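You operate a simulated robot arm through the tools that you are given. There is no shell and no other tool. Be economical: measure what you need, move in short steps, check, and stop when the job is done.

You run a simulated robot arm. Do the job below in one go: nothing can be reset, and whatever is moved stays where it is left.

## Task
Give the green bearing one stroke, park it in the green tray, then give the black one two strokes.
Fine: the black one stays in the packer seat.

It is judged by the outcome, as a careful person would: the job done as asked, and still so three seconds after it is handed in. It fails if anything else is knocked over, pushed out of place, dropped, spilled or broken.

## Robot
A 7-joint arm with a two-finger parallel gripper, fixed in place. Base frame: the origin is at the foot of the arm, x ahead of it, y to its left, z up; the work surface is at about z = 0. Readings come in mm, degrees, newtons and seconds.
With the tool pointing down near the work surface it reaches from about 240 to 620 mm from the base axis. Its first joint turns from -66.0 to 66.0 degrees. Payload 2.6 kg.
The tool frame sits at the grasp point between the pads (the TCP): z along the fingers, y along the line on which they close. The tips reach 30 mm beyond it. Largest opening 94 mm; finger width 28, thickness 10; the body of the gripper, 50 by 96 mm, starts 55 mm behind the TCP.
Orientation is told as [roll, pitch, yaw] about the base's x, y, z axes, in that order, counted from this pose: with the fingers straight down and closing along the base's y, the tool's x points along the base's -x, its y along +y and its z along -z.

## Interface
- The arm moves only by the tool apply_moves. Its argument "series" is a list of rows, each an object of numbers (a shift or turn left out is 0, a gripper value left out holds the last): "jaw": the finger opening in mm, from 0 to 94; "tx", "ty", "tz": the shift along the tool's x, y, z in units of 250 mm (1.0 is 250 mm); "ax", "ay", "az": the turn, a rotation vector about the tool's x, y, z in units of 45 degrees (1.0 is 45 degrees). In form: [{"jaw": .., "tx": .., "ty": .., "tz": .., "ax": .., "ay": .., "az": ..}, ...]. A call has 1 to 10 rows; each row is the pose to reach, as a shift and turn from the pose commanded when the call began, along the tool's axes at that moment. A call with a number of a shift or a turn outside -1 to 1 is refused whole. Rows are played at 5 a second. More than 50 mm and 8.6 degrees between two rows, or a gripper value outside its range, and nothing of the call is played. A pose out of reach is approached as far as the arm can. The call stops where the force on the tool passes 60 N (or 10 N more than at its start, if that is more) or the arm is blocked; 0.2 s more then pass. The fingers move at their own pace (about 72 mm/s each) and stop on an object; they squeeze with about 42 N. The grip force told is the motor's: it shows also when the fingers shut on nothing. Time passes only in rows, and 0.2 s behind the last, so rows that repeat a pose let the fingers close. It gives the time, the measured TCP pose, the force on the tool (base axes), the opening and the grip force at its end, in the units of the frame above (readings bear some noise).
- Cameras (640 x 400 px; columns grow to the right, rows downward): "scene" is fixed at [41.6, 433.7, 568.5]; the picture's right is [-0.73, -0.69, 0.00], its down [-0.36, 0.38, -0.85] and it looks along [0.58, -0.62, -0.52] (base axes); focal length 317 px, centre (320, 200). "wrist" rides on the gripper at [-37, 0, -58] in the tool frame; the picture's right is [0.00, -1.00, 0.00], its down [0.97, 0.00, -0.24] and it looks along [0.24, 0.00, 0.97] (tool axes); focal length 218 px, centre (320, 200).
- get_image(camera): a new picture of that camera. No time passes.
- pixel_to_xyz(camera, pixels): for up to 12 pixels [column, row] of the newest picture of that camera ("zoom" is the newest enlarged one), the place [x, y, z] in the base frame of the surface seen there, good to about 3 mm. No time passes.
- inspect(camera, box): a new picture of the part [left, top, right, bottom] of that camera's present view, enlarged. No time passes.
- job_done(): hands the job in; it is judged then, once.

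Go step by step. Measure first, check grasps and placings, and put right what went wrong. The budget is 80 turns and 54 pictures, counting those below and the enlarged ones. Unless the task says otherwise, let go and move clear before handing in, and close with one line.

The tools are called after "Request:" as a command line: name --argument value ..., lists and objects as JSON in quotes. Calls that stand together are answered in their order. apply_moves: Moves the arm, as the interface text tells. Its arguments: {"type":"object","properties":{"series":{"type":"array","items":{"type":"object","properties":{"jaw":{"type":"number"},"tx":{"type":"number"},"ty":{"type":"number"},"tz":{"type":"number"},"ax":{"type":"number"},"ay":{"type":"number"},"az":{"type":"number"}}}}},"required":["series"]} The other tools are called the same way: get_image (camera) takes a picture; pixel_to_xyz (camera, pixels) gives the place of the surface under pixels of a picture; inspect (camera, box) takes an enlarged picture of a part of a camera's view; job_done () hands the job in.

At the start:

```text
t: 0.0
ee_pos: [300.6, 144.0, 417.3]
tcp_rot: [0.0, 0.0, 0.0]
ft_force: [1.0, -0.6, 0.3]
width: 94.3
gripper_force: 0.0
```

scene: 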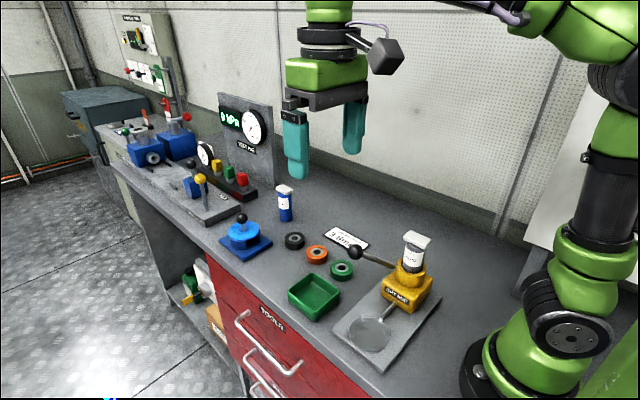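
wrist: 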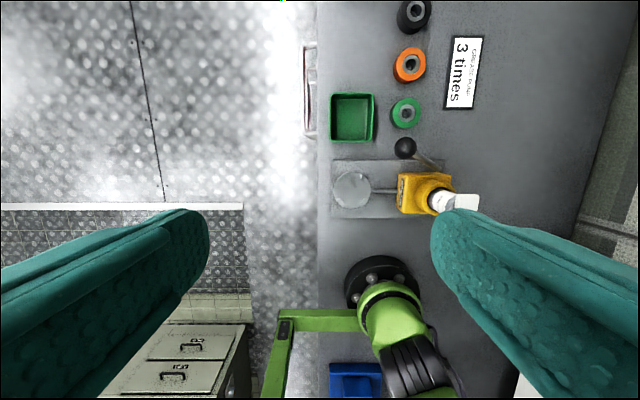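

The views show three bearings, a green tray, a grease packer with a lever and a label. I'll look closer at these.

Request:
inspect --camera "scene" --box '[270, 210, 450, 370]'

Request:
inspect --camera "wrist" --box '[310, 0, 500, 230]'

Request:
pixel_to_xyz --camera "scene" --pixels '[[342, 267], [317, 254], [295, 240], [370, 335], [354, 253], [315, 302], [410, 280], [416, 238], [385, 263], [440, 255]]'

Request:
pixel_to_xyz --camera "wrist" --pixels '[[406, 113], [410, 65], [413, 14], [352, 190], [405, 147], [352, 119], [425, 190], [382, 192], [455, 200], [430, 160], [334, 163], [334, 216]]'

```text
2.50 times, centred on (360, 290) of scene
```

zoom: 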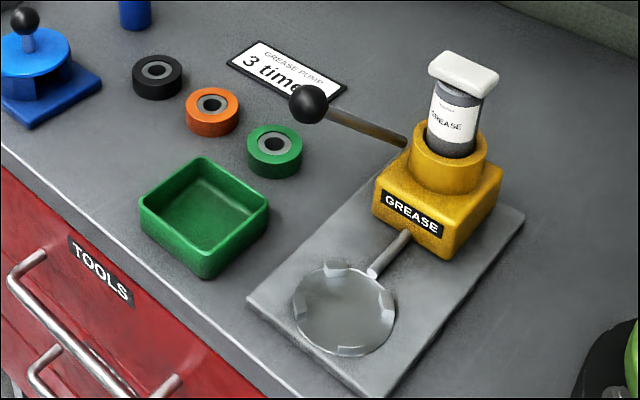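

```text
1.74 times, centred on (405, 115) of wrist
```

zoom: 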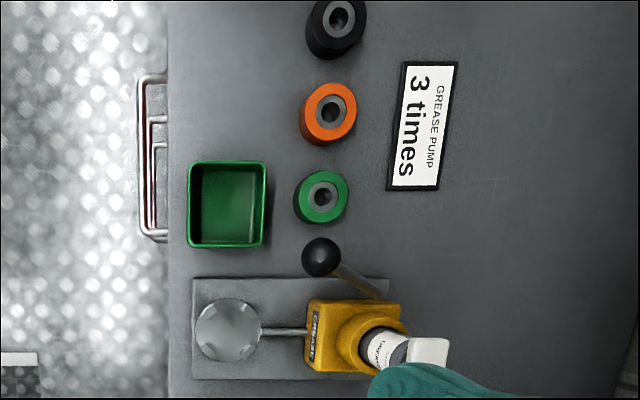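

```text
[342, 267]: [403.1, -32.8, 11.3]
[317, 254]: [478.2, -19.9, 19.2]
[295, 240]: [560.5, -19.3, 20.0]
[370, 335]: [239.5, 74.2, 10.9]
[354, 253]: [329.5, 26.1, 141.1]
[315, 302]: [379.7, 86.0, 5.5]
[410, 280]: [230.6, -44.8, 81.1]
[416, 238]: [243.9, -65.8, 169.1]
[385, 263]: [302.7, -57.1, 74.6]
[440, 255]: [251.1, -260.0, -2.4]
```

```text
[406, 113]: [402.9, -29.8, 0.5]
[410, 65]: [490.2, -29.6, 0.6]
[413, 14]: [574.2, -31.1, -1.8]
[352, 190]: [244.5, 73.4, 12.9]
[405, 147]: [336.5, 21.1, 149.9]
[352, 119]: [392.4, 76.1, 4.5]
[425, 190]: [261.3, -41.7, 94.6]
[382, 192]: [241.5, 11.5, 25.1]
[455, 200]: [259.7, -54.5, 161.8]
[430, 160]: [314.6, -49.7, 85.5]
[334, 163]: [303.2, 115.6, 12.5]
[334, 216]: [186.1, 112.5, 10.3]
```

The knob is at about (335, 18, 137), the seat at (240, 73) and the bearings near y≈-28. I'll zoom in for the sizes, the seat tabs and the lever.

Request:
inspect --camera "scene" --box '[330, 290, 420, 360]'

Request:
pixel_to_xyz --camera "zoom" --pixels '[[320, 200], [140, 200], [400, 320], [250, 80], [200, 100], [100, 250], [450, 150], [300, 300], [150, 300], [220, 120], [380, 200], [350, 60]]'

Request:
inspect --camera "scene" --box '[270, 220, 370, 290]'

Request:
pixel_to_xyz --camera "zoom" --pixels '[[320, 200], [460, 250], [160, 120], [480, 300], [400, 310], [530, 310], [470, 350], [460, 270]]'

```text
5.71 times, centred on (375, 325) of scene
```

zoom: 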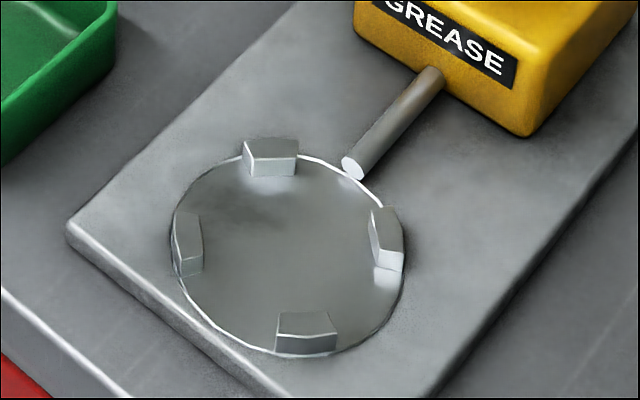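

```text
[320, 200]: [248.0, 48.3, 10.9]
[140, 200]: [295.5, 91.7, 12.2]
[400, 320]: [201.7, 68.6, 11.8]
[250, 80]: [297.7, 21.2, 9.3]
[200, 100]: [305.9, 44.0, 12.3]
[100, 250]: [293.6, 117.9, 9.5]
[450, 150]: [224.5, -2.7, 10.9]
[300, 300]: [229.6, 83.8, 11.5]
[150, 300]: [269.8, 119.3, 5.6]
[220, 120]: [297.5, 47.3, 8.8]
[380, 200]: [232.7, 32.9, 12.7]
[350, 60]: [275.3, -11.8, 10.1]
```

```text
5.71 times, centred on (320, 255) of scene
```

zoom: 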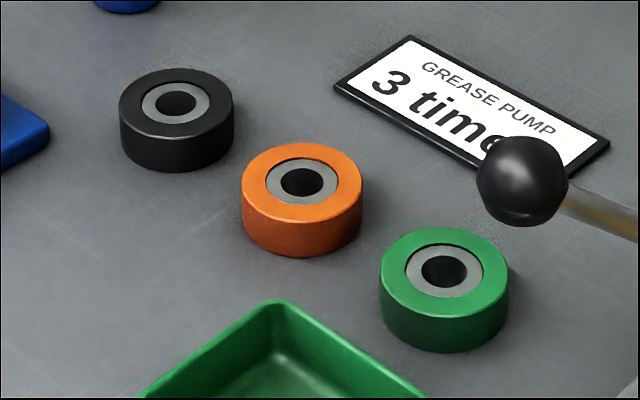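

```text
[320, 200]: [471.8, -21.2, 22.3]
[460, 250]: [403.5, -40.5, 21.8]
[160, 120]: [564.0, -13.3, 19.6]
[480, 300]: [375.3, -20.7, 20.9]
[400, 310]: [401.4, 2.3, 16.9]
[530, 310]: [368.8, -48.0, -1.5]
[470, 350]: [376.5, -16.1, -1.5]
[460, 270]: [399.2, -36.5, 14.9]
```

The bearings are about 55 mm across and 22 mm high, and the seat has tabs on its diagonals with a nozzle on the -y side. I'll look at the lever next.

Request:
inspect --camera "scene" --box '[340, 225, 450, 315]'

Request:
pixel_to_xyz --camera "zoom" --pixels '[[85, 130], [82, 155], [140, 170], [180, 185], [220, 200], [250, 210], [280, 220], [230, 310], [330, 310], [260, 345], [430, 220], [350, 100]]'

Request:
inspect --camera "wrist" --box '[380, 120, 480, 220]'

Request:
pixel_to_xyz --camera "zoom" --pixels '[[150, 105], [220, 140], [250, 155], [280, 170], [310, 190]]'

```text
4.44 times, centred on (395, 270) of scene
```

zoom: 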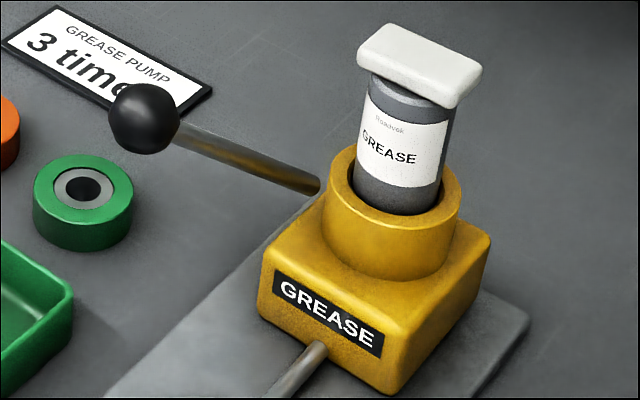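

```text
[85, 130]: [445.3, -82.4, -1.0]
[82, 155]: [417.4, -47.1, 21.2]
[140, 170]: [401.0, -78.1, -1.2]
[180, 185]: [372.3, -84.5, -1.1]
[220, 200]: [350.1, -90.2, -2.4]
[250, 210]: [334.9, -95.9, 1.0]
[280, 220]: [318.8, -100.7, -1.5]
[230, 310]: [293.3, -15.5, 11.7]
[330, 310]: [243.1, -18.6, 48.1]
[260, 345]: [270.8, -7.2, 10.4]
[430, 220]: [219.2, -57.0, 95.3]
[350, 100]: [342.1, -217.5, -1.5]
```

```text
4.00 times, centred on (430, 170) of wrist
```

zoom: 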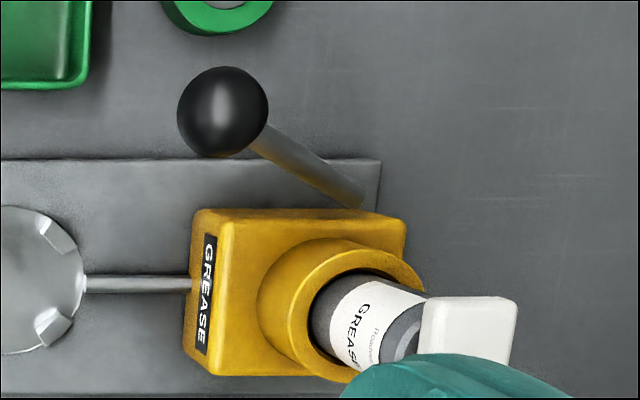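

```text
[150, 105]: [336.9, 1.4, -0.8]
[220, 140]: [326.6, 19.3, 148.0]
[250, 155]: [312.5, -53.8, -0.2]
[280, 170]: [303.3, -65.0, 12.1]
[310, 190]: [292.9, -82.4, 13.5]
```

I need the lever line itself, so I'll sample pixels on the rod and the knob.

Request:
pixel_to_xyz --camera "zoom" --pixels '[[275, 150], [290, 157], [310, 170], [330, 182], [350, 195], [222, 110], [200, 110], [245, 110], [222, 80]]'

Request:
pixel_to_xyz --camera "scene" --pixels '[[384, 257.5], [390, 259], [396, 261], [402, 264], [408, 267], [357, 251], [349, 253], [358, 258]]'

```text
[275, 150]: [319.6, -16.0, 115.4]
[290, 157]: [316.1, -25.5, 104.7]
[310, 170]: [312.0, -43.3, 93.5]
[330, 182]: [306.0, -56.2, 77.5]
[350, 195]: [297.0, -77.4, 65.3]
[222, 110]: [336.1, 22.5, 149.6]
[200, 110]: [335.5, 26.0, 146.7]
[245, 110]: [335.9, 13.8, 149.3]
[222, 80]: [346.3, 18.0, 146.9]
```

```text
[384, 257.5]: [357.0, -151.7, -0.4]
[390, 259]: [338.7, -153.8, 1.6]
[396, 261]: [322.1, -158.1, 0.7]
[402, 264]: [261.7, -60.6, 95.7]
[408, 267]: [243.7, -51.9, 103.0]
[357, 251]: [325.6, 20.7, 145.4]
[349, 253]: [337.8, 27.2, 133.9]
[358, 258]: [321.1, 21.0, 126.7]
```

The knob centre is at about (335, 16, 136) with the pivot near (295, -80, 62). I'll move above the green bearing, going sideways first and then down.

Request:
apply_moves --series '[{"jaw": 80, "tx": -0.077, "ty": -0.138}, {"tx": -0.154, "ty": -0.275}, {"tx": -0.231, "ty": -0.413}, {"tx": -0.308, "ty": -0.55}, {"tx": -0.385, "ty": -0.688}, {"tx": -0.385, "ty": -0.688, "tz": 0.18}, {"tx": -0.385, "ty": -0.688, "tz": 0.36}, {"tx": -0.385, "ty": -0.688, "tz": 0.54}, {"tx": -0.385, "ty": -0.688, "tz": 0.72}, {"tx": -0.385, "ty": -0.688, "tz": 0.868}]'

Request:
get_image --camera "wrist"

```text
t: 2.2
ee_pos: [399.9, -27.6, 199.0]
tcp_rot: [0.0, 0.0, -0.2]
ft_force: [0.2, -0.6, -0.7]
width: 79.9
gripper_force: 0.1
```

```text
45 pictures are left
```

wrist: 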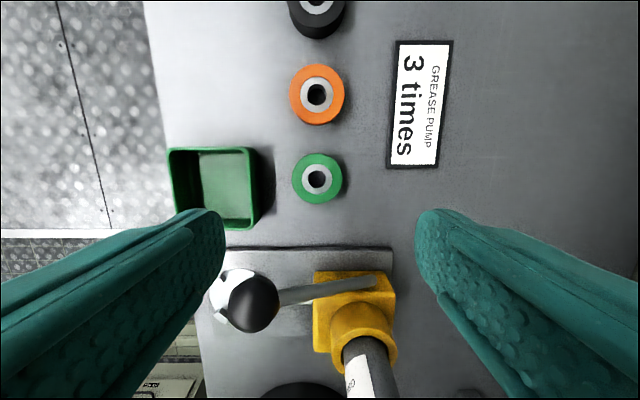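

The green bearing is centred near wrist pixel (317, 178). I'll sample its rim for an exact centre.

Request:
inspect --camera "wrist" --box '[280, 140, 360, 215]'

Request:
pixel_to_xyz --camera "wrist" --pixels '[[297, 178], [338, 178], [317, 160], [317, 198], [307, 178], [328, 178], [317, 66], [317, 95], [211, 185], [175, 150], [253, 150], [255, 225]]'

```text
5.33 times, centred on (320, 178) of wrist
```

zoom: 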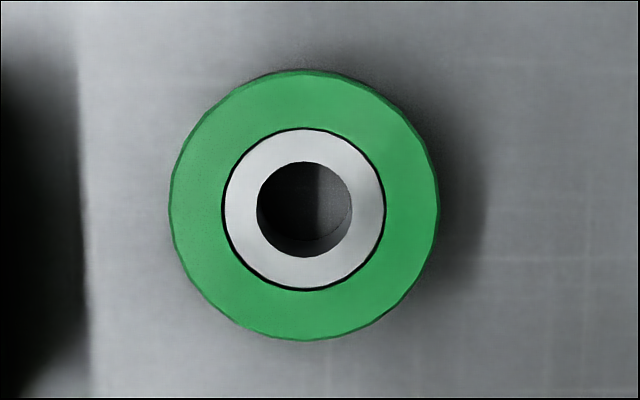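

```text
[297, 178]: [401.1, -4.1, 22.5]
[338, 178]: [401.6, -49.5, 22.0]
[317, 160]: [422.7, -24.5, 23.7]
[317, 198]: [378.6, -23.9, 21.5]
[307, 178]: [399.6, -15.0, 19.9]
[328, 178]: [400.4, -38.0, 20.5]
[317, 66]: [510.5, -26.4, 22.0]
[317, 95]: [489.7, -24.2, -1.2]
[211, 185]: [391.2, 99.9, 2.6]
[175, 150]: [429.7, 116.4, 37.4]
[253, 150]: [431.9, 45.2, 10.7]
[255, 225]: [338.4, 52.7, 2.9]
```

The green bearing's centre is (401.5, -24.5), diameter 55 and top at z=22. I'll go down around it with the jaws at 80.

Request:
apply_moves --series '[{"tx": -0.01, "ty": 0.012, "tz": 0.18}, {"tx": -0.01, "ty": 0.012, "tz": 0.36}, {"tx": -0.01, "ty": 0.012, "tz": 0.5}, {"tx": -0.01, "ty": 0.012, "tz": 0.6}, {"tx": -0.01, "ty": 0.012, "tz": 0.6}]'

Request:
get_image --camera "wrist"

```text
t: 3.4
ee_pos: [399.7, -23.6, 49.0]
tcp_rot: [-0.1, 0.0, 0.0]
ft_force: [-0.3, 0.9, 0.4]
width: 80.1
gripper_force: 0.1
```

```text
43 pictures are left
```

wrist: 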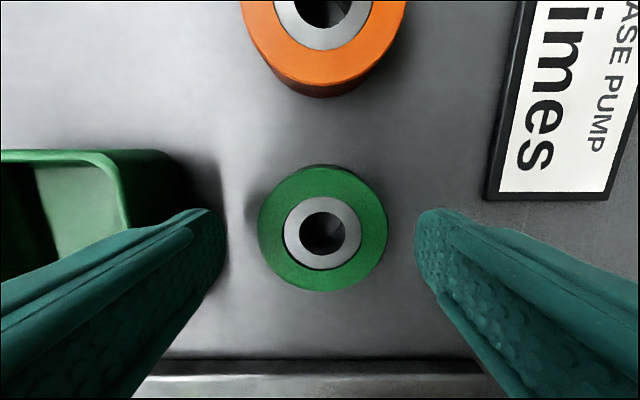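

The fingers straddle the bearing at pixel (323, 230). I'll lower the last 15 mm, close and lift a little.

Request:
apply_moves --series '[{"tx": -0.007, "tz": 0.03}, {"tx": -0.007, "tz": 0.06}, {"tx": -0.007, "tz": 0.06, "jaw": 50}, {"tx": -0.007, "tz": 0.06, "jaw": 50}, {"tx": -0.007, "tz": 0.06, "jaw": 50}, {"tx": -0.007, "tz": -0.1}, {"tx": -0.007, "tz": -0.28}]'

Request:
get_image --camera "wrist"

```text
t: 5.0
ee_pos: [403.0, -25.8, 119.6]
tcp_rot: [0.0, 0.0, 0.0]
ft_force: [0.0, 0.2, -1.0]
width: 54.5
gripper_force: 41.3
```

```text
42 pictures are left
```

wrist: 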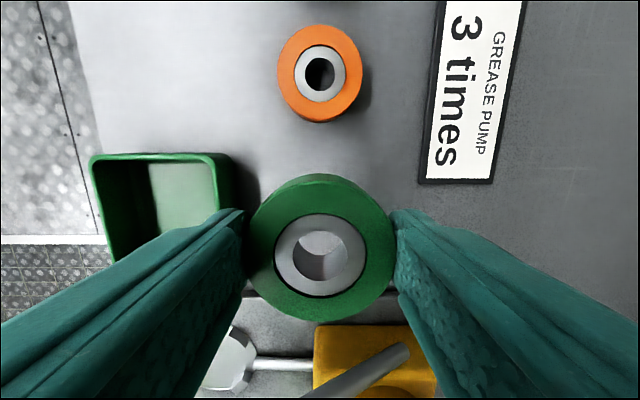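

The bearing is held (opening 54.5, grip 41 N). I'll raise it clear of the knob, carry it over to the seat and turn so the fingers will close along x there.

Request:
apply_moves --series '[{"tz": -0.16}, {"tz": -0.32}, {"tz": -0.48}, {"tx": 0.107, "ty": 0.067, "tz": -0.48, "az": -0.1667}, {"tx": 0.213, "ty": 0.133, "tz": -0.48, "az": -0.3333}, {"tx": 0.32, "ty": 0.2, "tz": -0.48, "az": -0.5}, {"tx": 0.427, "ty": 0.267, "tz": -0.48, "az": -0.6667}, {"tx": 0.533, "ty": 0.333, "tz": -0.48, "az": -0.8333}, {"tx": 0.64, "ty": 0.4, "tz": -0.48, "az": -1.0}]'

Request:
apply_moves --series '[{"az": -0.1667}, {"az": -0.3333}, {"az": -0.5}, {"az": -0.6667}, {"az": -0.8333}, {"az": -1.0}, {"az": -1.0}]'

Request:
inspect --camera "scene" --box '[330, 290, 420, 360]'

Request:
get_image --camera "wrist"

```text
t: 7.0
ee_pos: [242.2, 75.7, 240.3]
tcp_rot: [0.0, 0.0, 45.0]
ft_force: [-0.2, 0.1, -1.1]
width: 54.6
gripper_force: 41.6
```

```text
t: 8.6
ee_pos: [242.1, 74.7, 240.2]
tcp_rot: [0.0, 0.1, 90.1]
ft_force: [0.8, -1.1, -0.9]
width: 54.6
gripper_force: 41.8
```

```text
5.71 times, centred on (375, 325) of scene
```

zoom: 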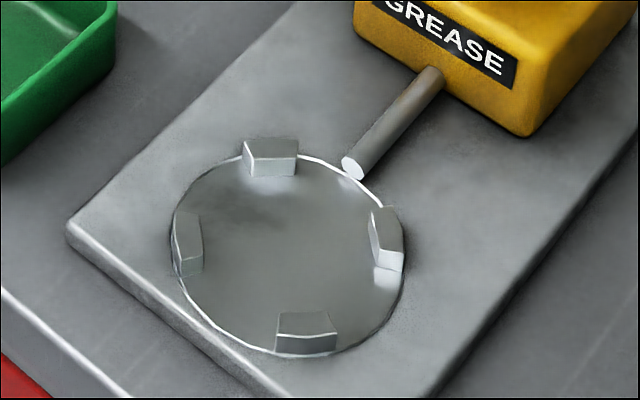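

```text
40 pictures are left
```

wrist: 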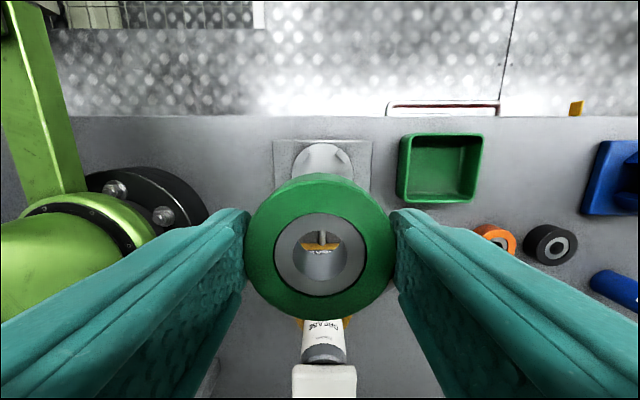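

The seat is clear in the scene view. I'll sample the four tabs, the disc rim and the nozzle to get the seat centre.

Request:
pixel_to_xyz --camera "zoom" --pixels '[[270, 146], [270, 168], [182, 225], [196, 240], [308, 321], [308, 345], [392, 225], [378, 235], [289, 252], [388, 130], [353, 165], [318, 160]]'

Request:
pixel_to_xyz --camera "wrist" --pixels '[[322, 147], [296, 165], [350, 158], [275, 143], [370, 143], [405, 140], [480, 137], [400, 200], [472, 200], [438, 165]]'

```text
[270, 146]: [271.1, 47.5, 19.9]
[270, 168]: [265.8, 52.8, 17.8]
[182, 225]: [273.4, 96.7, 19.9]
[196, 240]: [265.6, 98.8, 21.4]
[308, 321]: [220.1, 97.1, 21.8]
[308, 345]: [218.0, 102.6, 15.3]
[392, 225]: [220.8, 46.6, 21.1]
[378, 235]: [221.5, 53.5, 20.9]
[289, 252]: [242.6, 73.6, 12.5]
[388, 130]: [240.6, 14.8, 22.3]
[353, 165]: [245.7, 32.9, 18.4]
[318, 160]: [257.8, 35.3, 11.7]
```

```text
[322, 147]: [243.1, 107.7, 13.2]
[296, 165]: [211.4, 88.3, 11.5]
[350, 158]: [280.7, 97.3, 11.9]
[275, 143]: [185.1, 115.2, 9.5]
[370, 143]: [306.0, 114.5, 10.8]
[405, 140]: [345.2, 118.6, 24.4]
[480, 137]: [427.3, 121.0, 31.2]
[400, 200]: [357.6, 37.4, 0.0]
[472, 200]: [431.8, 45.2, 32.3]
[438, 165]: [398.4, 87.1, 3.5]
```

The four tab tops centre on (245.5, 72.5), with the seat at z≈12 and the tabs at z≈20. I'll align and lower to just above the tabs, then check.

Request:
apply_moves --series '[{"ty": -0.016, "tx": 0.01}, {"ty": -0.016, "tx": 0.01, "tz": 0.17}, {"ty": -0.016, "tx": 0.01, "tz": 0.34}, {"ty": -0.016, "tx": 0.01, "tz": 0.5}, {"ty": -0.016, "tx": 0.01, "tz": 0.64}, {"ty": -0.016, "tx": 0.01, "tz": 0.69}, {"ty": -0.016, "tx": 0.01, "tz": 0.69}]'

Request:
inspect --camera "scene" --box '[320, 270, 430, 360]'

Request:
get_image --camera "wrist"

```text
t: 10.2
ee_pos: [246.4, 71.9, 67.2]
tcp_rot: [0.0, 0.0, 90.0]
ft_force: [0.7, 0.1, -1.3]
width: 54.4
gripper_force: 42.0
```

```text
4.44 times, centred on (375, 315) of scene
```

zoom: 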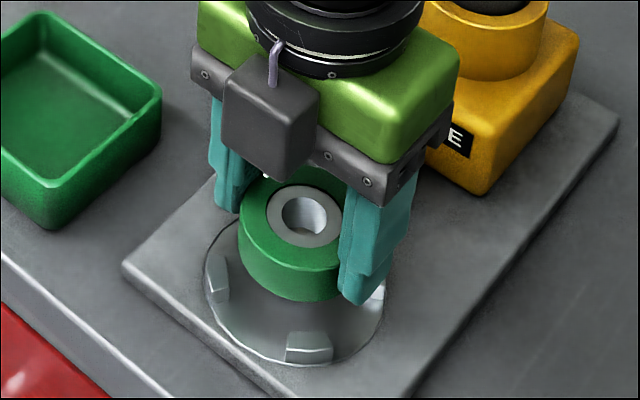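

```text
38 pictures are left
```

wrist: 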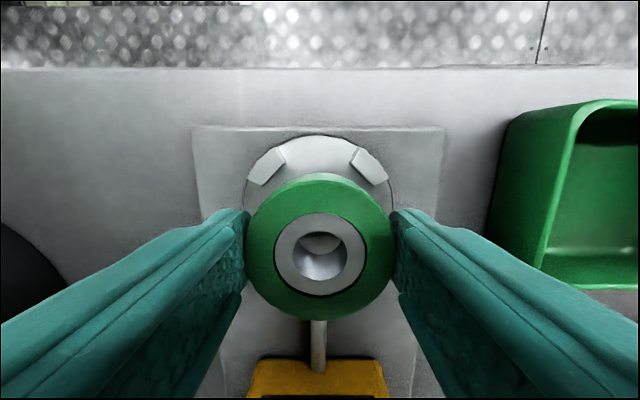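

The bearing is centred to about 1 mm (tabs at columns 266 and 370, midpoint 318, bearing at 320). I'll nudge -x and lower into the seat.

Request:
apply_moves --series '[{"ty": 0.003, "tx": -0.002, "tz": 0.0}, {"ty": 0.003, "tx": -0.002, "tz": 0.025}, {"ty": 0.003, "tx": -0.002, "tz": 0.05}, {"ty": 0.003, "tx": -0.002, "tz": 0.065}, {"ty": 0.003, "tx": -0.002, "tz": 0.077}, {"ty": 0.003, "tx": -0.002, "tz": 0.077}]'

Request:
inspect --camera "scene" --box '[320, 270, 430, 360]'

```text
t: 11.6
ee_pos: [244.6, 74.5, 48.6]
tcp_rot: [-0.1, 0.0, 90.2]
ft_force: [2.1, 8.7, 1.1]
width: 54.4
gripper_force: 42.5
```

```text
4.44 times, centred on (375, 315) of scene
```

zoom: 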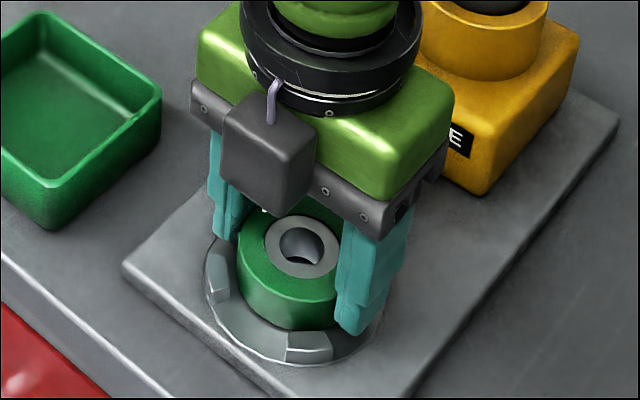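

A side force of 8.7 N in +y shows the bearing rubs on the nozzle-side tabs. I'll shift about 2 mm to +y and check the force.

Request:
apply_moves --series '[{"tx": -0.004}, {"tx": -0.008}, {"tx": -0.008}]'

Request:
get_image --camera "wrist"

```text
t: 12.4
ee_pos: [244.6, 74.6, 49.7]
tcp_rot: [0.0, 0.0, 89.9]
ft_force: [-0.1, 0.0, -1.4]
width: 54.7
gripper_force: 41.9
```

```text
36 pictures are left
```

wrist: 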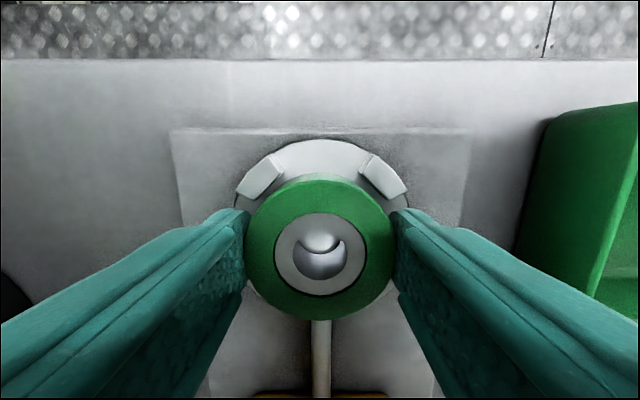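

The force is gone. I'll lower 3 mm until it seats.

Request:
apply_moves --series '[{"tz": 0.005}, {"tz": 0.01}, {"tz": 0.014}, {"tz": 0.014}]'

```text
t: 13.4
ee_pos: [245.4, 75.2, 46.6]
tcp_rot: [-0.2, -0.1, 90.0]
ft_force: [-5.0, -3.1, 31.1]
width: 54.5
gripper_force: 42.0
```

31 N upward at TCP z 46.6 matches the seat floor. I'll ease off, release, back away upward and look.

Request:
apply_moves --series '[{"tz": -0.004}, {"tz": -0.004, "jaw": 66}, {"tz": -0.004, "jaw": 72}, {"tz": -0.004, "jaw": 72}, {"tz": -0.15}, {"tz": -0.34}, {"tz": -0.53}, {"tz": -0.72}]'

Request:
inspect --camera "scene" --box '[320, 260, 440, 360]'

Request:
get_image --camera "wrist"

```text
t: 15.2
ee_pos: [245.4, 75.5, 226.4]
tcp_rot: [-0.1, 0.1, 90.0]
ft_force: [0.2, 0.6, -0.3]
width: 72.4
gripper_force: 0.1
```

```text
4.00 times, centred on (380, 310) of scene
```

zoom: 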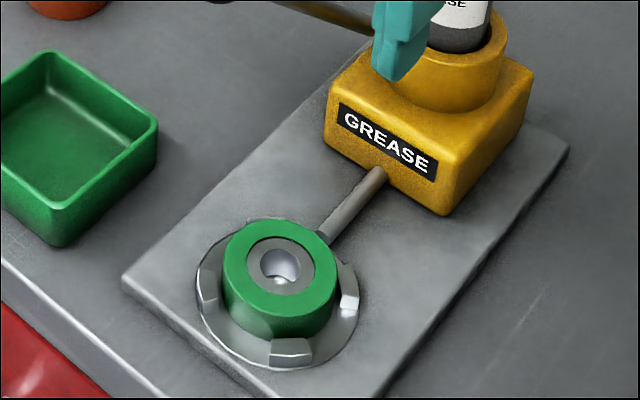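

```text
34 pictures are left
```

wrist: 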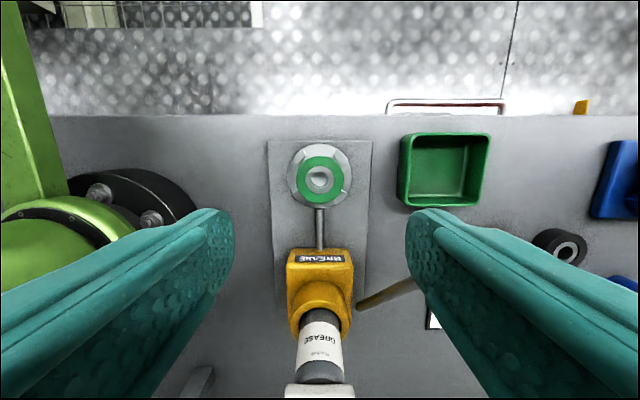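

The green bearing sits level inside the tabs. I'll close the fingers and move above the knob.

Request:
apply_moves --series '[{"jaw": 0, "tx": 0.0, "ty": 0.0}, {"tx": 0.078, "ty": -0.12}, {"tx": 0.156, "ty": -0.24}, {"tx": 0.234, "ty": -0.362}, {"tx": 0.234, "ty": -0.362}, {"tx": 0.234, "ty": -0.362, "tz": 0.12}, {"tx": 0.234, "ty": -0.362, "tz": 0.12}]'

Request:
inspect --camera "scene" --box '[290, 180, 450, 290]'

Request:
get_image --camera "wrist"

```text
t: 16.8
ee_pos: [336.6, 17.0, 197.2]
tcp_rot: [-0.1, 0.0, 90.1]
ft_force: [0.0, -0.5, -0.6]
width: 0.0
gripper_force: 32.5
```

```text
3.64 times, centred on (370, 235) of scene
```

zoom: 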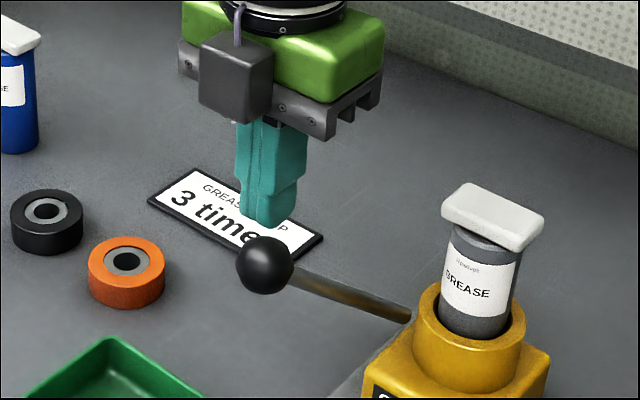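

```text
32 pictures are left
```

wrist: 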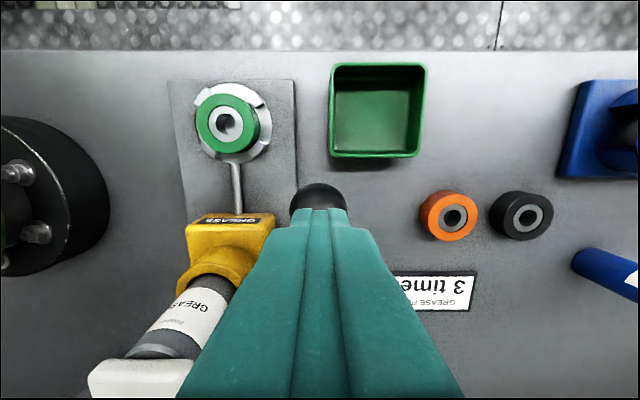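

The closed fingertips are directly above the knob (knob centre near pixel (320, 212)). I'll press down gradually along the lever's arc.

Request:
apply_moves --series '[{"tz": 0.032}, {"tz": 0.064}, {"tz": 0.084, "tx": -0.012}, {"tz": 0.104, "tx": -0.024}, {"tz": 0.124, "tx": -0.036}, {"tz": 0.144, "tx": -0.046}, {"tz": 0.164, "tx": -0.056}, {"tz": 0.184, "tx": -0.064}]'

Request:
inspect --camera "scene" --box '[290, 180, 450, 290]'

```text
t: 18.6
ee_pos: [334.8, 31.6, 149.4]
tcp_rot: [0.0, -0.1, 90.0]
ft_force: [0.2, 0.4, 1.9]
width: 0.2
gripper_force: 33.0
```

```text
3.64 times, centred on (370, 235) of scene
```

zoom: 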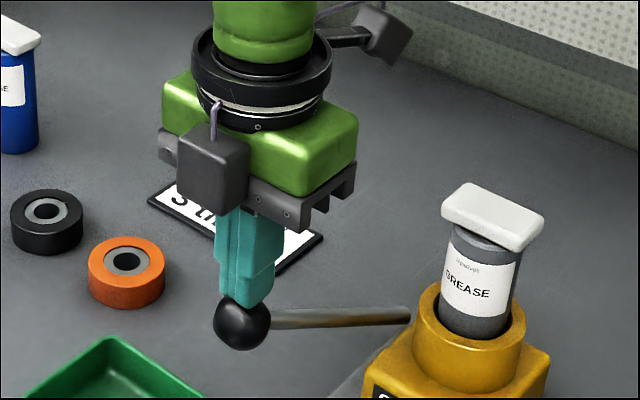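

The lever is following with about 2 N. I'll keep pressing towards its bottom stop.

Request:
apply_moves --series '[{"tz": 0.02, "tx": -0.008}, {"tz": 0.04, "tx": -0.016}, {"tz": 0.06, "tx": -0.022}, {"tz": 0.08, "tx": -0.028}, {"tz": 0.1, "tx": -0.032}, {"tz": 0.12, "tx": -0.034}, {"tz": 0.14, "tx": -0.036}]'

Request:
inspect --camera "scene" --box '[290, 180, 450, 290]'

```text
t: 20.2
ee_pos: [335.8, 41.1, 120.2]
tcp_rot: [-0.2, 0.0, 89.7]
ft_force: [-10.7, -2.0, 20.6]
width: 0.0
gripper_force: 33.1
stopped in row 7: the force on the tool passed its limit (the readings are from after the stop); the commanded pose is now the measured one
```

```text
3.64 times, centred on (370, 235) of scene
```

zoom: 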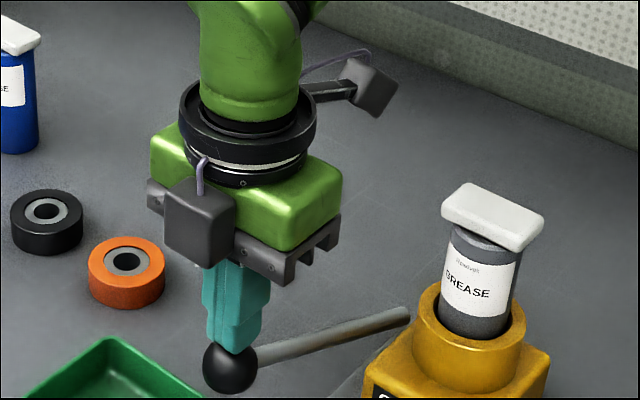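

The lever hit its bottom stop (force limit passed at TCP z≈120). I'll lift back along the arc and see whether the lever returns.

Request:
apply_moves --series '[{"tz": -0.03, "tx": 0.01}, {"tz": -0.08, "tx": 0.03}, {"tz": -0.14, "tx": 0.05}, {"tz": -0.2, "tx": 0.07}, {"tz": -0.28, "tx": 0.1}, {"tz": -0.36, "tx": 0.1}, {"tz": -0.36, "tx": 0.1}]'

Request:
inspect --camera "scene" --box '[290, 180, 450, 290]'

```text
t: 21.8
ee_pos: [336.1, 14.7, 209.8]
tcp_rot: [0.0, 0.0, 89.7]
ft_force: [-0.1, 0.1, 1.0]
width: 0.0
gripper_force: 33.3
```

```text
3.64 times, centred on (370, 235) of scene
```

zoom: 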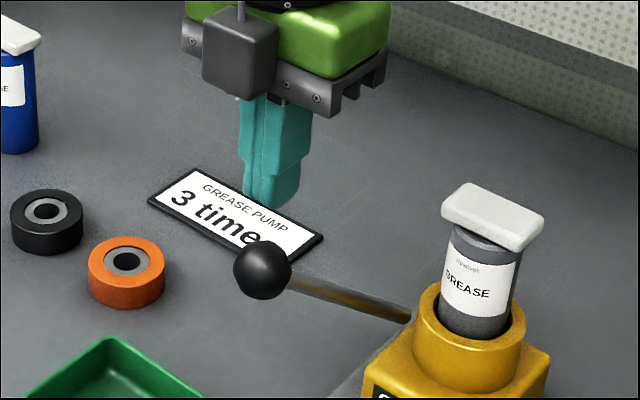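

The lever springs back, nearly to its start height. I'll check the seat for grease while moving back over the green bearing.

Request:
apply_moves --series '[{"tz": -0.08, "jaw": 0}, {"tz": -0.08, "tx": -0.08, "ty": 0.12}, {"tz": -0.08, "tx": -0.16, "ty": 0.24}, {"tz": -0.08, "tx": -0.24, "ty": 0.363, "jaw": 76}, {"tz": -0.08, "tx": -0.24, "ty": 0.363}]'

Request:
get_image --camera "scene"

Request:
inspect --camera "scene" --box '[330, 240, 430, 360]'

Request:
inspect --camera "wrist" --box '[260, 100, 400, 240]'

```text
t: 23.0
ee_pos: [244.3, 78.7, 228.6]
tcp_rot: [-0.1, 0.0, 89.8]
ft_force: [-0.2, 0.0, 0.2]
width: 76.3
gripper_force: 0.4
```

```text
28 pictures are left
```

scene: 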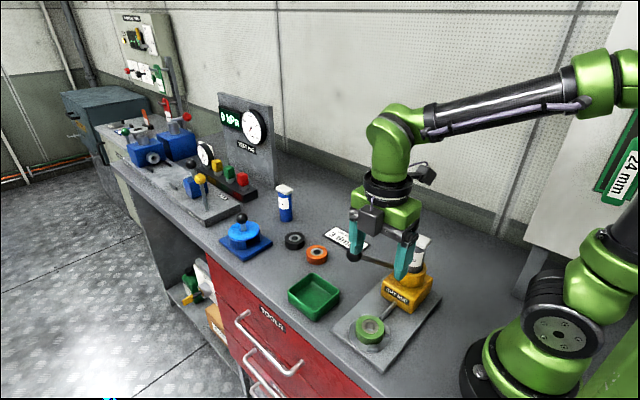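

```text
3.33 times, centred on (380, 300) of scene
```

zoom: 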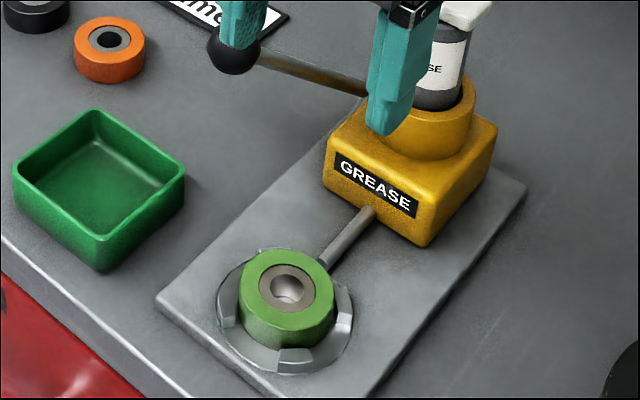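

```text
2.86 times, centred on (330, 170) of wrist
```

zoom: 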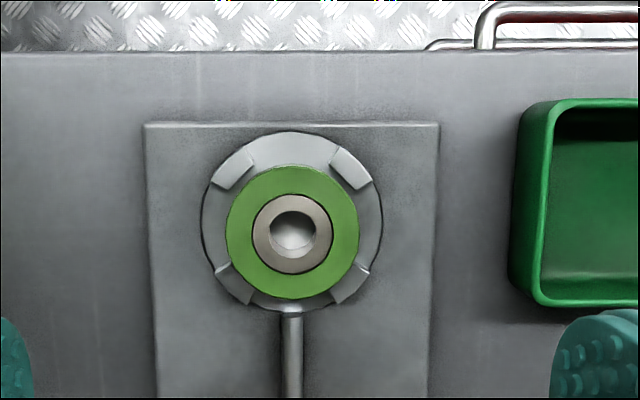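

The bearing tint has changed, so the stroke registered, and it sits at about (245, 74). I'll pick it up again.

Request:
apply_moves --series '[{"tx": 0.016, "ty": -0.002, "tz": 0.15}, {"tx": 0.016, "ty": -0.002, "tz": 0.32}, {"tx": 0.016, "ty": -0.002, "tz": 0.48}, {"tx": 0.016, "ty": -0.002, "tz": 0.6}, {"tx": 0.016, "ty": -0.002, "tz": 0.68}, {"tx": 0.016, "ty": -0.002, "tz": 0.722}, {"tx": 0.016, "ty": -0.002, "tz": 0.722, "jaw": 50}, {"tx": 0.016, "ty": -0.002, "tz": 0.722, "jaw": 50}, {"tx": 0.016, "ty": -0.002, "tz": 0.722, "jaw": 50}]'

Request:
apply_moves --series '[{"tz": -0.02}, {"tz": -0.06}, {"tz": -0.15}, {"tz": -0.3}, {"tz": -0.4}]'

Request:
get_image --camera "wrist"

Request:
get_image --camera "scene"

```text
t: 25.0
ee_pos: [245.1, 72.6, 48.5]
tcp_rot: [-0.2, -0.2, 89.8]
ft_force: [0.3, 11.2, -12.5]
width: 56.8
gripper_force: 5.7
```

```text
t: 26.2
ee_pos: [243.9, 72.4, 150.1]
tcp_rot: [-0.1, 0.0, 89.9]
ft_force: [-0.7, 0.1, 0.0]
width: 54.7
gripper_force: 42.1
```

```text
25 pictures are left
```

wrist: 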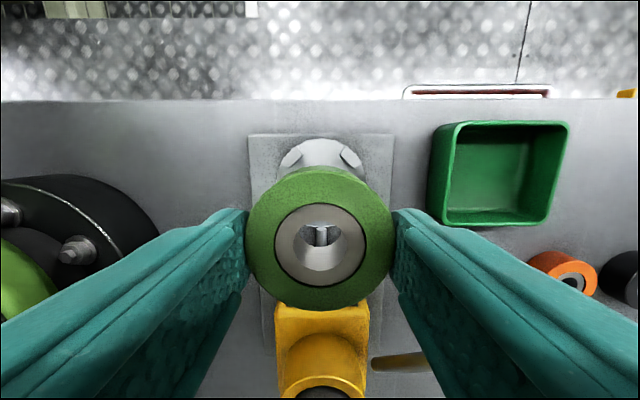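

```text
24 pictures are left
```

scene: 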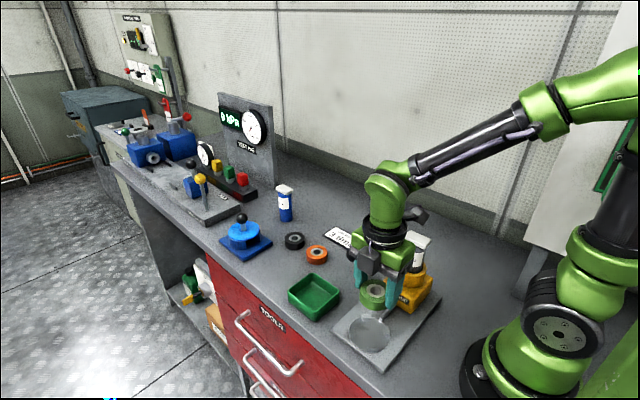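

The bearing is held again. I'll measure the tray's rim and floor precisely.

Request:
inspect --camera "scene" --box '[280, 262, 350, 325]'

Request:
pixel_to_xyz --camera "wrist" --pixels '[[449, 126], [566, 124], [435, 222], [545, 220], [452, 160], [558, 160], [500, 124], [490, 219], [500, 165], [463, 145], [545, 145], [535, 207]]'

```text
6.35 times, centred on (315, 294) of scene
```

zoom: 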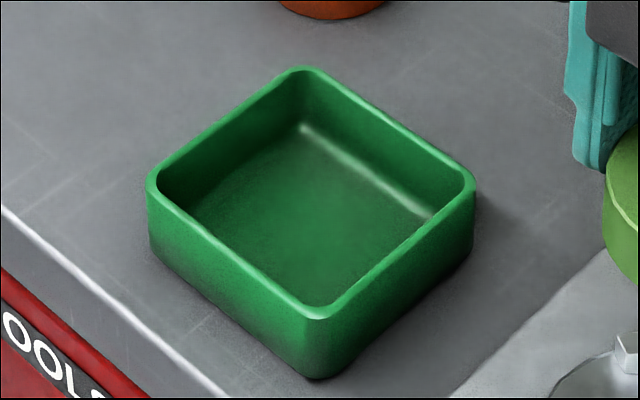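

```text
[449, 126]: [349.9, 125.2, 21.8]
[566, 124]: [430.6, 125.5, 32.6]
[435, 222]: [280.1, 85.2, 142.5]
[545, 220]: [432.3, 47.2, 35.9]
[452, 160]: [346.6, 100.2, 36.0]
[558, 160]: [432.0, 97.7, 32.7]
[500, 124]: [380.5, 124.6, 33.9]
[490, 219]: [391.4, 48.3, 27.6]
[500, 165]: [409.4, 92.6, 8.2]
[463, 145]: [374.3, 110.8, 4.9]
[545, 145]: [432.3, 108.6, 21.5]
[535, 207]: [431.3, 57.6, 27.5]
```

Request:
pixel_to_xyz --camera "zoom" --pixels '[[300, 68], [152, 182], [470, 185], [316, 312], [226, 122], [390, 122], [228, 250], [400, 250], [308, 128], [432, 217], [320, 300], [310, 210]]'

```text
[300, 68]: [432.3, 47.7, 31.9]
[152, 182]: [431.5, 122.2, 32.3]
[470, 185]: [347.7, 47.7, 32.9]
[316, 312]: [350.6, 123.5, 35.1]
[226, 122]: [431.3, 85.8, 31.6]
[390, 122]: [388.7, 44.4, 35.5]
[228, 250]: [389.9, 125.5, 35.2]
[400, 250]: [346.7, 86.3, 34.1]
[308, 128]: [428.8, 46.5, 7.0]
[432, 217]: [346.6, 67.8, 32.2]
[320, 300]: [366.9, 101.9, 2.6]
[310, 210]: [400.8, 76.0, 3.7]
```

The tray's inside is about 80 x 77 mm, centred on (389, 85), with its floor at z≈4 and rim at 34. The fingers fit best on the diagonal, so I'll carry the bearing over with yaw at 45.

Request:
apply_moves --series '[{"tx": -0.008, "ty": -0.096, "az": 0.1667}, {"tx": -0.016, "ty": -0.192, "az": 0.3333}, {"tx": -0.024, "ty": -0.288, "az": 0.5}, {"tx": -0.032, "ty": -0.384, "az": 0.6667}, {"tx": -0.04, "ty": -0.48, "az": 0.8333}, {"tx": -0.049, "ty": -0.576, "az": 1.0}, {"tx": -0.049, "ty": -0.576, "az": 1.0, "tz": 0.1}, {"tx": -0.049, "ty": -0.576, "az": 1.0, "tz": 0.2}, {"tx": -0.049, "ty": -0.576, "az": 1.0, "tz": 0.26}, {"tx": -0.049, "ty": -0.576, "az": 1.0, "tz": 0.26}]'

Request:
get_image --camera "wrist"

Request:
inspect --camera "scene" --box '[270, 240, 370, 330]'

```text
t: 28.4
ee_pos: [389.7, 83.5, 83.2]
tcp_rot: [-0.1, -0.2, 44.7]
ft_force: [0.1, -0.3, -1.7]
width: 54.8
gripper_force: 41.8
```

```text
22 pictures are left
```

wrist: 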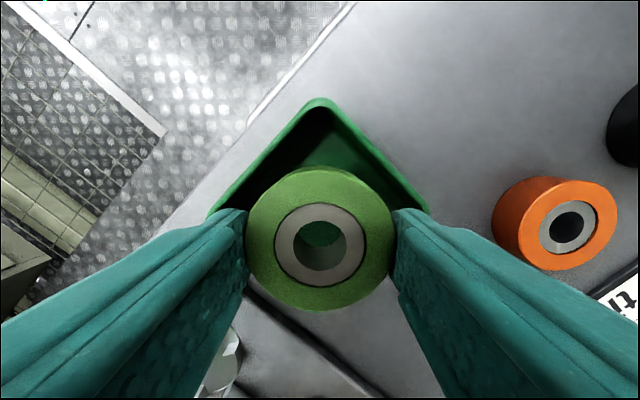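

```text
4.44 times, centred on (320, 285) of scene
```

zoom: 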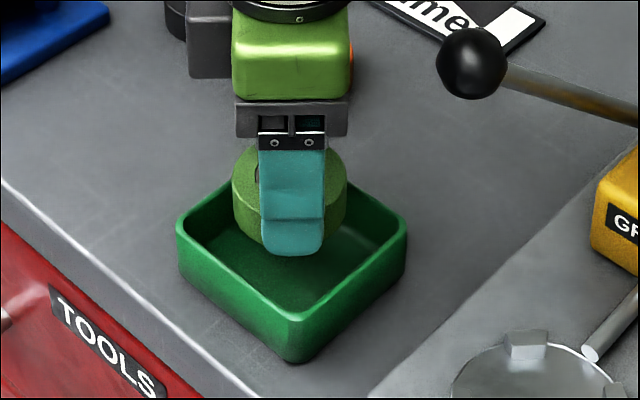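

The bearing is aligned with the tray: corners at (208, 215) and (430, 212) are symmetric about it. I'll lower into the tray.

Request:
apply_moves --series '[{"tx": -0.002, "ty": 0.003, "tz": 0.06}, {"tx": -0.002, "ty": 0.003, "tz": 0.12}, {"tx": -0.002, "ty": 0.003, "tz": 0.15}, {"tx": -0.002, "ty": 0.003, "tz": 0.15}]'

Request:
inspect --camera "scene" --box '[270, 240, 370, 330]'

Request:
get_image --camera "wrist"

```text
t: 29.4
ee_pos: [391.0, 86.0, 45.8]
tcp_rot: [0.0, -0.1, 44.7]
ft_force: [0.4, -0.7, -1.0]
width: 54.7
gripper_force: 41.7
```

```text
4.44 times, centred on (320, 285) of scene
```

zoom: 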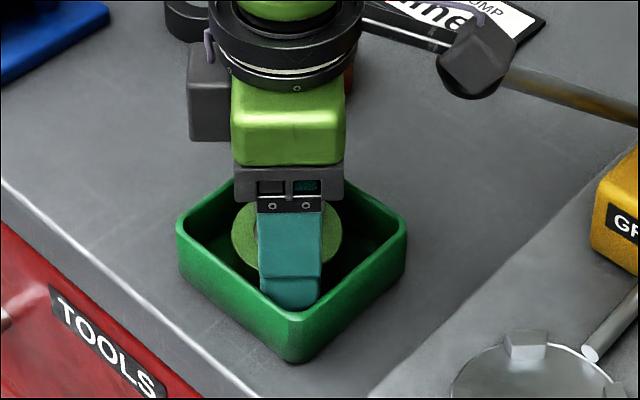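

```text
19 pictures are left
```

wrist: 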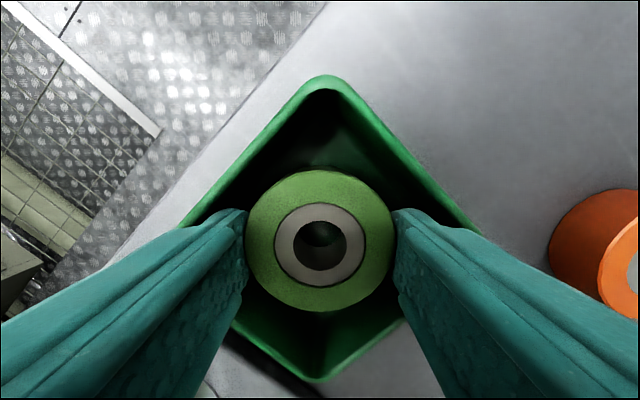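

The fingers are centred in the tray to about 1 mm. I'll creep down until the bearing touches the floor.

Request:
apply_moves --series '[{"tx": 0.003, "tz": 0.006}, {"tx": 0.003, "tz": 0.012}, {"tx": 0.003, "tz": 0.018}, {"tx": 0.003, "tz": 0.018}]'

```text
t: 30.4
ee_pos: [389.8, 85.9, 41.9]
tcp_rot: [0.0, -0.2, 44.8]
ft_force: [-2.5, 4.5, 3.8]
width: 54.3
gripper_force: 42.0
```

A light contact of about 4 N has begun. I'll go one millimetre further to confirm it is the floor.

Request:
apply_moves --series '[{"tz": 0.004}, {"tz": 0.004}]'

```text
t: 31.0
ee_pos: [390.9, 85.4, 42.1]
tcp_rot: [-0.1, -0.2, 44.7]
ft_force: [-11.4, 3.3, 25.4]
width: 54.7
gripper_force: 42.3
```

The floor is confirmed at 25 N upward. I'll ease off, open slightly to 59, and lift straight out.

Request:
apply_moves --series '[{"tz": -0.003}, {"tz": -0.003, "jaw": 57}, {"tz": -0.003, "jaw": 58.5}, {"tz": -0.003, "jaw": 58.5}, {"tz": -0.04, "jaw": 58.5}, {"tz": -0.12, "jaw": 58.5}, {"tz": -0.3}, {"tz": -0.48}, {"tz": -0.66}]'

Request:
get_image --camera "scene"

```text
t: 33.0
ee_pos: [387.8, 84.4, 207.1]
tcp_rot: [0.1, 0.0, 44.8]
ft_force: [-0.4, -0.6, 0.1]
width: 58.6
gripper_force: 0.0
```

```text
18 pictures are left
```

scene: 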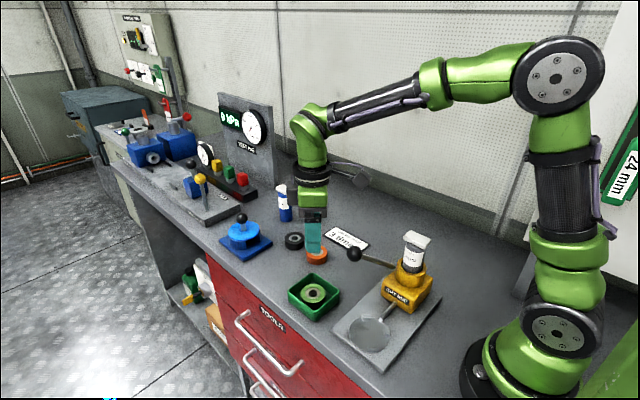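

The green bearing rests in the tray at pixel (315, 293). I'll locate the black bearing and the objects near it.

Request:
pixel_to_xyz --camera "scene" --pixels '[[295, 235], [294, 241], [241, 217], [245, 232], [271, 240], [285, 190], [285, 215], [314, 293], [348, 238]]'

```text
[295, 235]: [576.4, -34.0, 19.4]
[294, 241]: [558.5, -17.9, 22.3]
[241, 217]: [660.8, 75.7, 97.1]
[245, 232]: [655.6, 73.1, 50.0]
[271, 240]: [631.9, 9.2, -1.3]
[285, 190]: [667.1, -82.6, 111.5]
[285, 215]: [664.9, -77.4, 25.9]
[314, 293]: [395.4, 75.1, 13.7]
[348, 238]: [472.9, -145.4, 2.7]
```

The black bearing is at about (567, -24), clear of the bottle and the blue fixture. I'll move above it.

Request:
apply_moves --series '[{"tx": -0.039, "ty": -0.161, "jaw": 80}, {"tx": -0.078, "ty": -0.322}, {"tx": -0.117, "ty": -0.484}, {"tx": -0.156, "ty": -0.645}, {"tx": -0.195, "ty": -0.806}, {"tx": -0.195, "ty": -0.806, "tz": 0.15}, {"tx": -0.195, "ty": -0.806, "tz": 0.3}, {"tx": -0.195, "ty": -0.806, "tz": 0.3}]'

Request:
get_image --camera "wrist"

```text
t: 34.8
ee_pos: [566.3, -24.9, 131.9]
tcp_rot: [-0.1, -0.1, 44.6]
ft_force: [-0.3, 0.1, -0.4]
width: 79.8
gripper_force: 0.1
```

```text
17 pictures are left
```

wrist: 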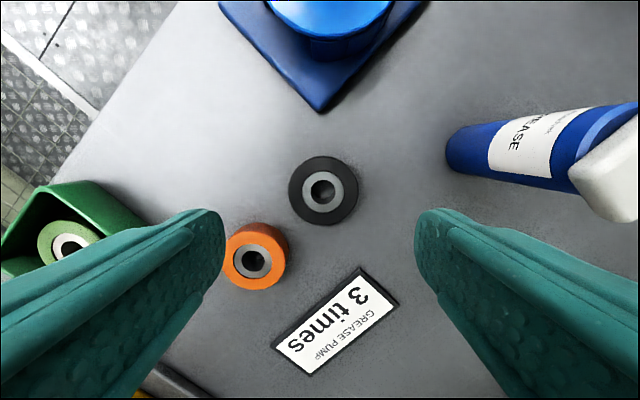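

The black bearing is centred at pixel (323, 190). I'll sample its rim to fix the offset.

Request:
pixel_to_xyz --camera "wrist" --pixels '[[323, 160], [323, 217], [293, 189], [353, 189], [308, 189], [338, 189], [323, 175], [323, 204]]'

```text
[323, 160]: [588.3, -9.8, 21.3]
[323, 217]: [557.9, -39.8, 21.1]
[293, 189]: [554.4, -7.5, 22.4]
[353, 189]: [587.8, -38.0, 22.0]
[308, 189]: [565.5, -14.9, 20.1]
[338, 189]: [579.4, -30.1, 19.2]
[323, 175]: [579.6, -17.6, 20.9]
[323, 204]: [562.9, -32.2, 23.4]
```

The rim gives a centre of about (572, -24). I'll shift and go down to just above grasp height, then check.

Request:
apply_moves --series '[{"tx": -0.017, "ty": -0.011, "tz": 0.1}, {"tx": -0.017, "ty": -0.011, "tz": 0.24}, {"tx": -0.017, "ty": -0.011, "tz": 0.33}, {"tx": -0.017, "ty": -0.011, "tz": 0.33}]'

Request:
get_image --camera "wrist"

```text
t: 35.8
ee_pos: [571.7, -25.3, 47.7]
tcp_rot: [-0.1, -0.1, 44.8]
ft_force: [0.0, 0.4, 0.7]
width: 79.9
gripper_force: 0.0
```

```text
16 pictures are left
```

wrist: 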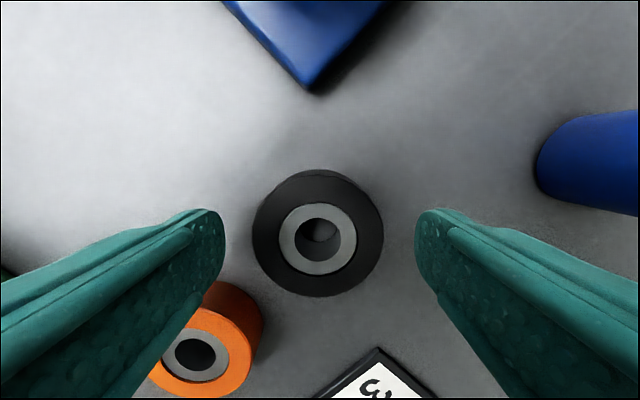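

The bearing centre at (318, 238) matches the expected centred position, and the left finger clears the orange one. I'll lower, close and lift.

Request:
apply_moves --series '[{"ty": 0.003, "tz": 0.03}, {"ty": 0.003, "tz": 0.053}, {"ty": 0.003, "tz": 0.053, "jaw": 50}, {"ty": 0.003, "tz": 0.053, "jaw": 50}, {"ty": 0.003, "tz": 0.053, "jaw": 50}, {"ty": 0.003, "tz": 0.053, "jaw": 50}, {"ty": 0.003, "tz": -0.1}, {"ty": 0.003, "tz": -0.28}, {"ty": 0.003, "tz": -0.46}, {"ty": 0.003, "tz": -0.63}]'

Request:
get_image --camera "wrist"

```text
t: 38.0
ee_pos: [569.3, -22.6, 206.4]
tcp_rot: [-0.2, -0.1, 44.7]
ft_force: [-0.1, 0.3, -1.5]
width: 54.5
gripper_force: 42.0
```

```text
15 pictures are left
```

wrist: 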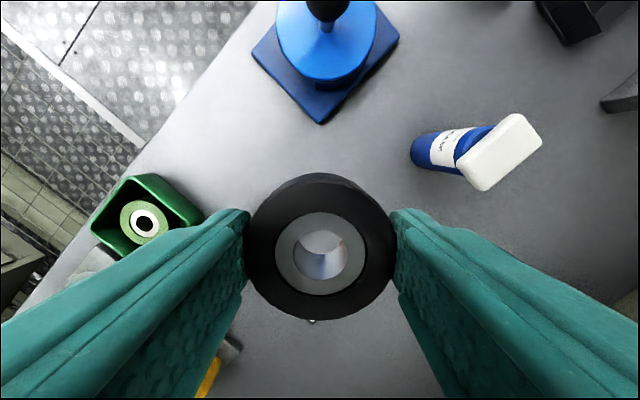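

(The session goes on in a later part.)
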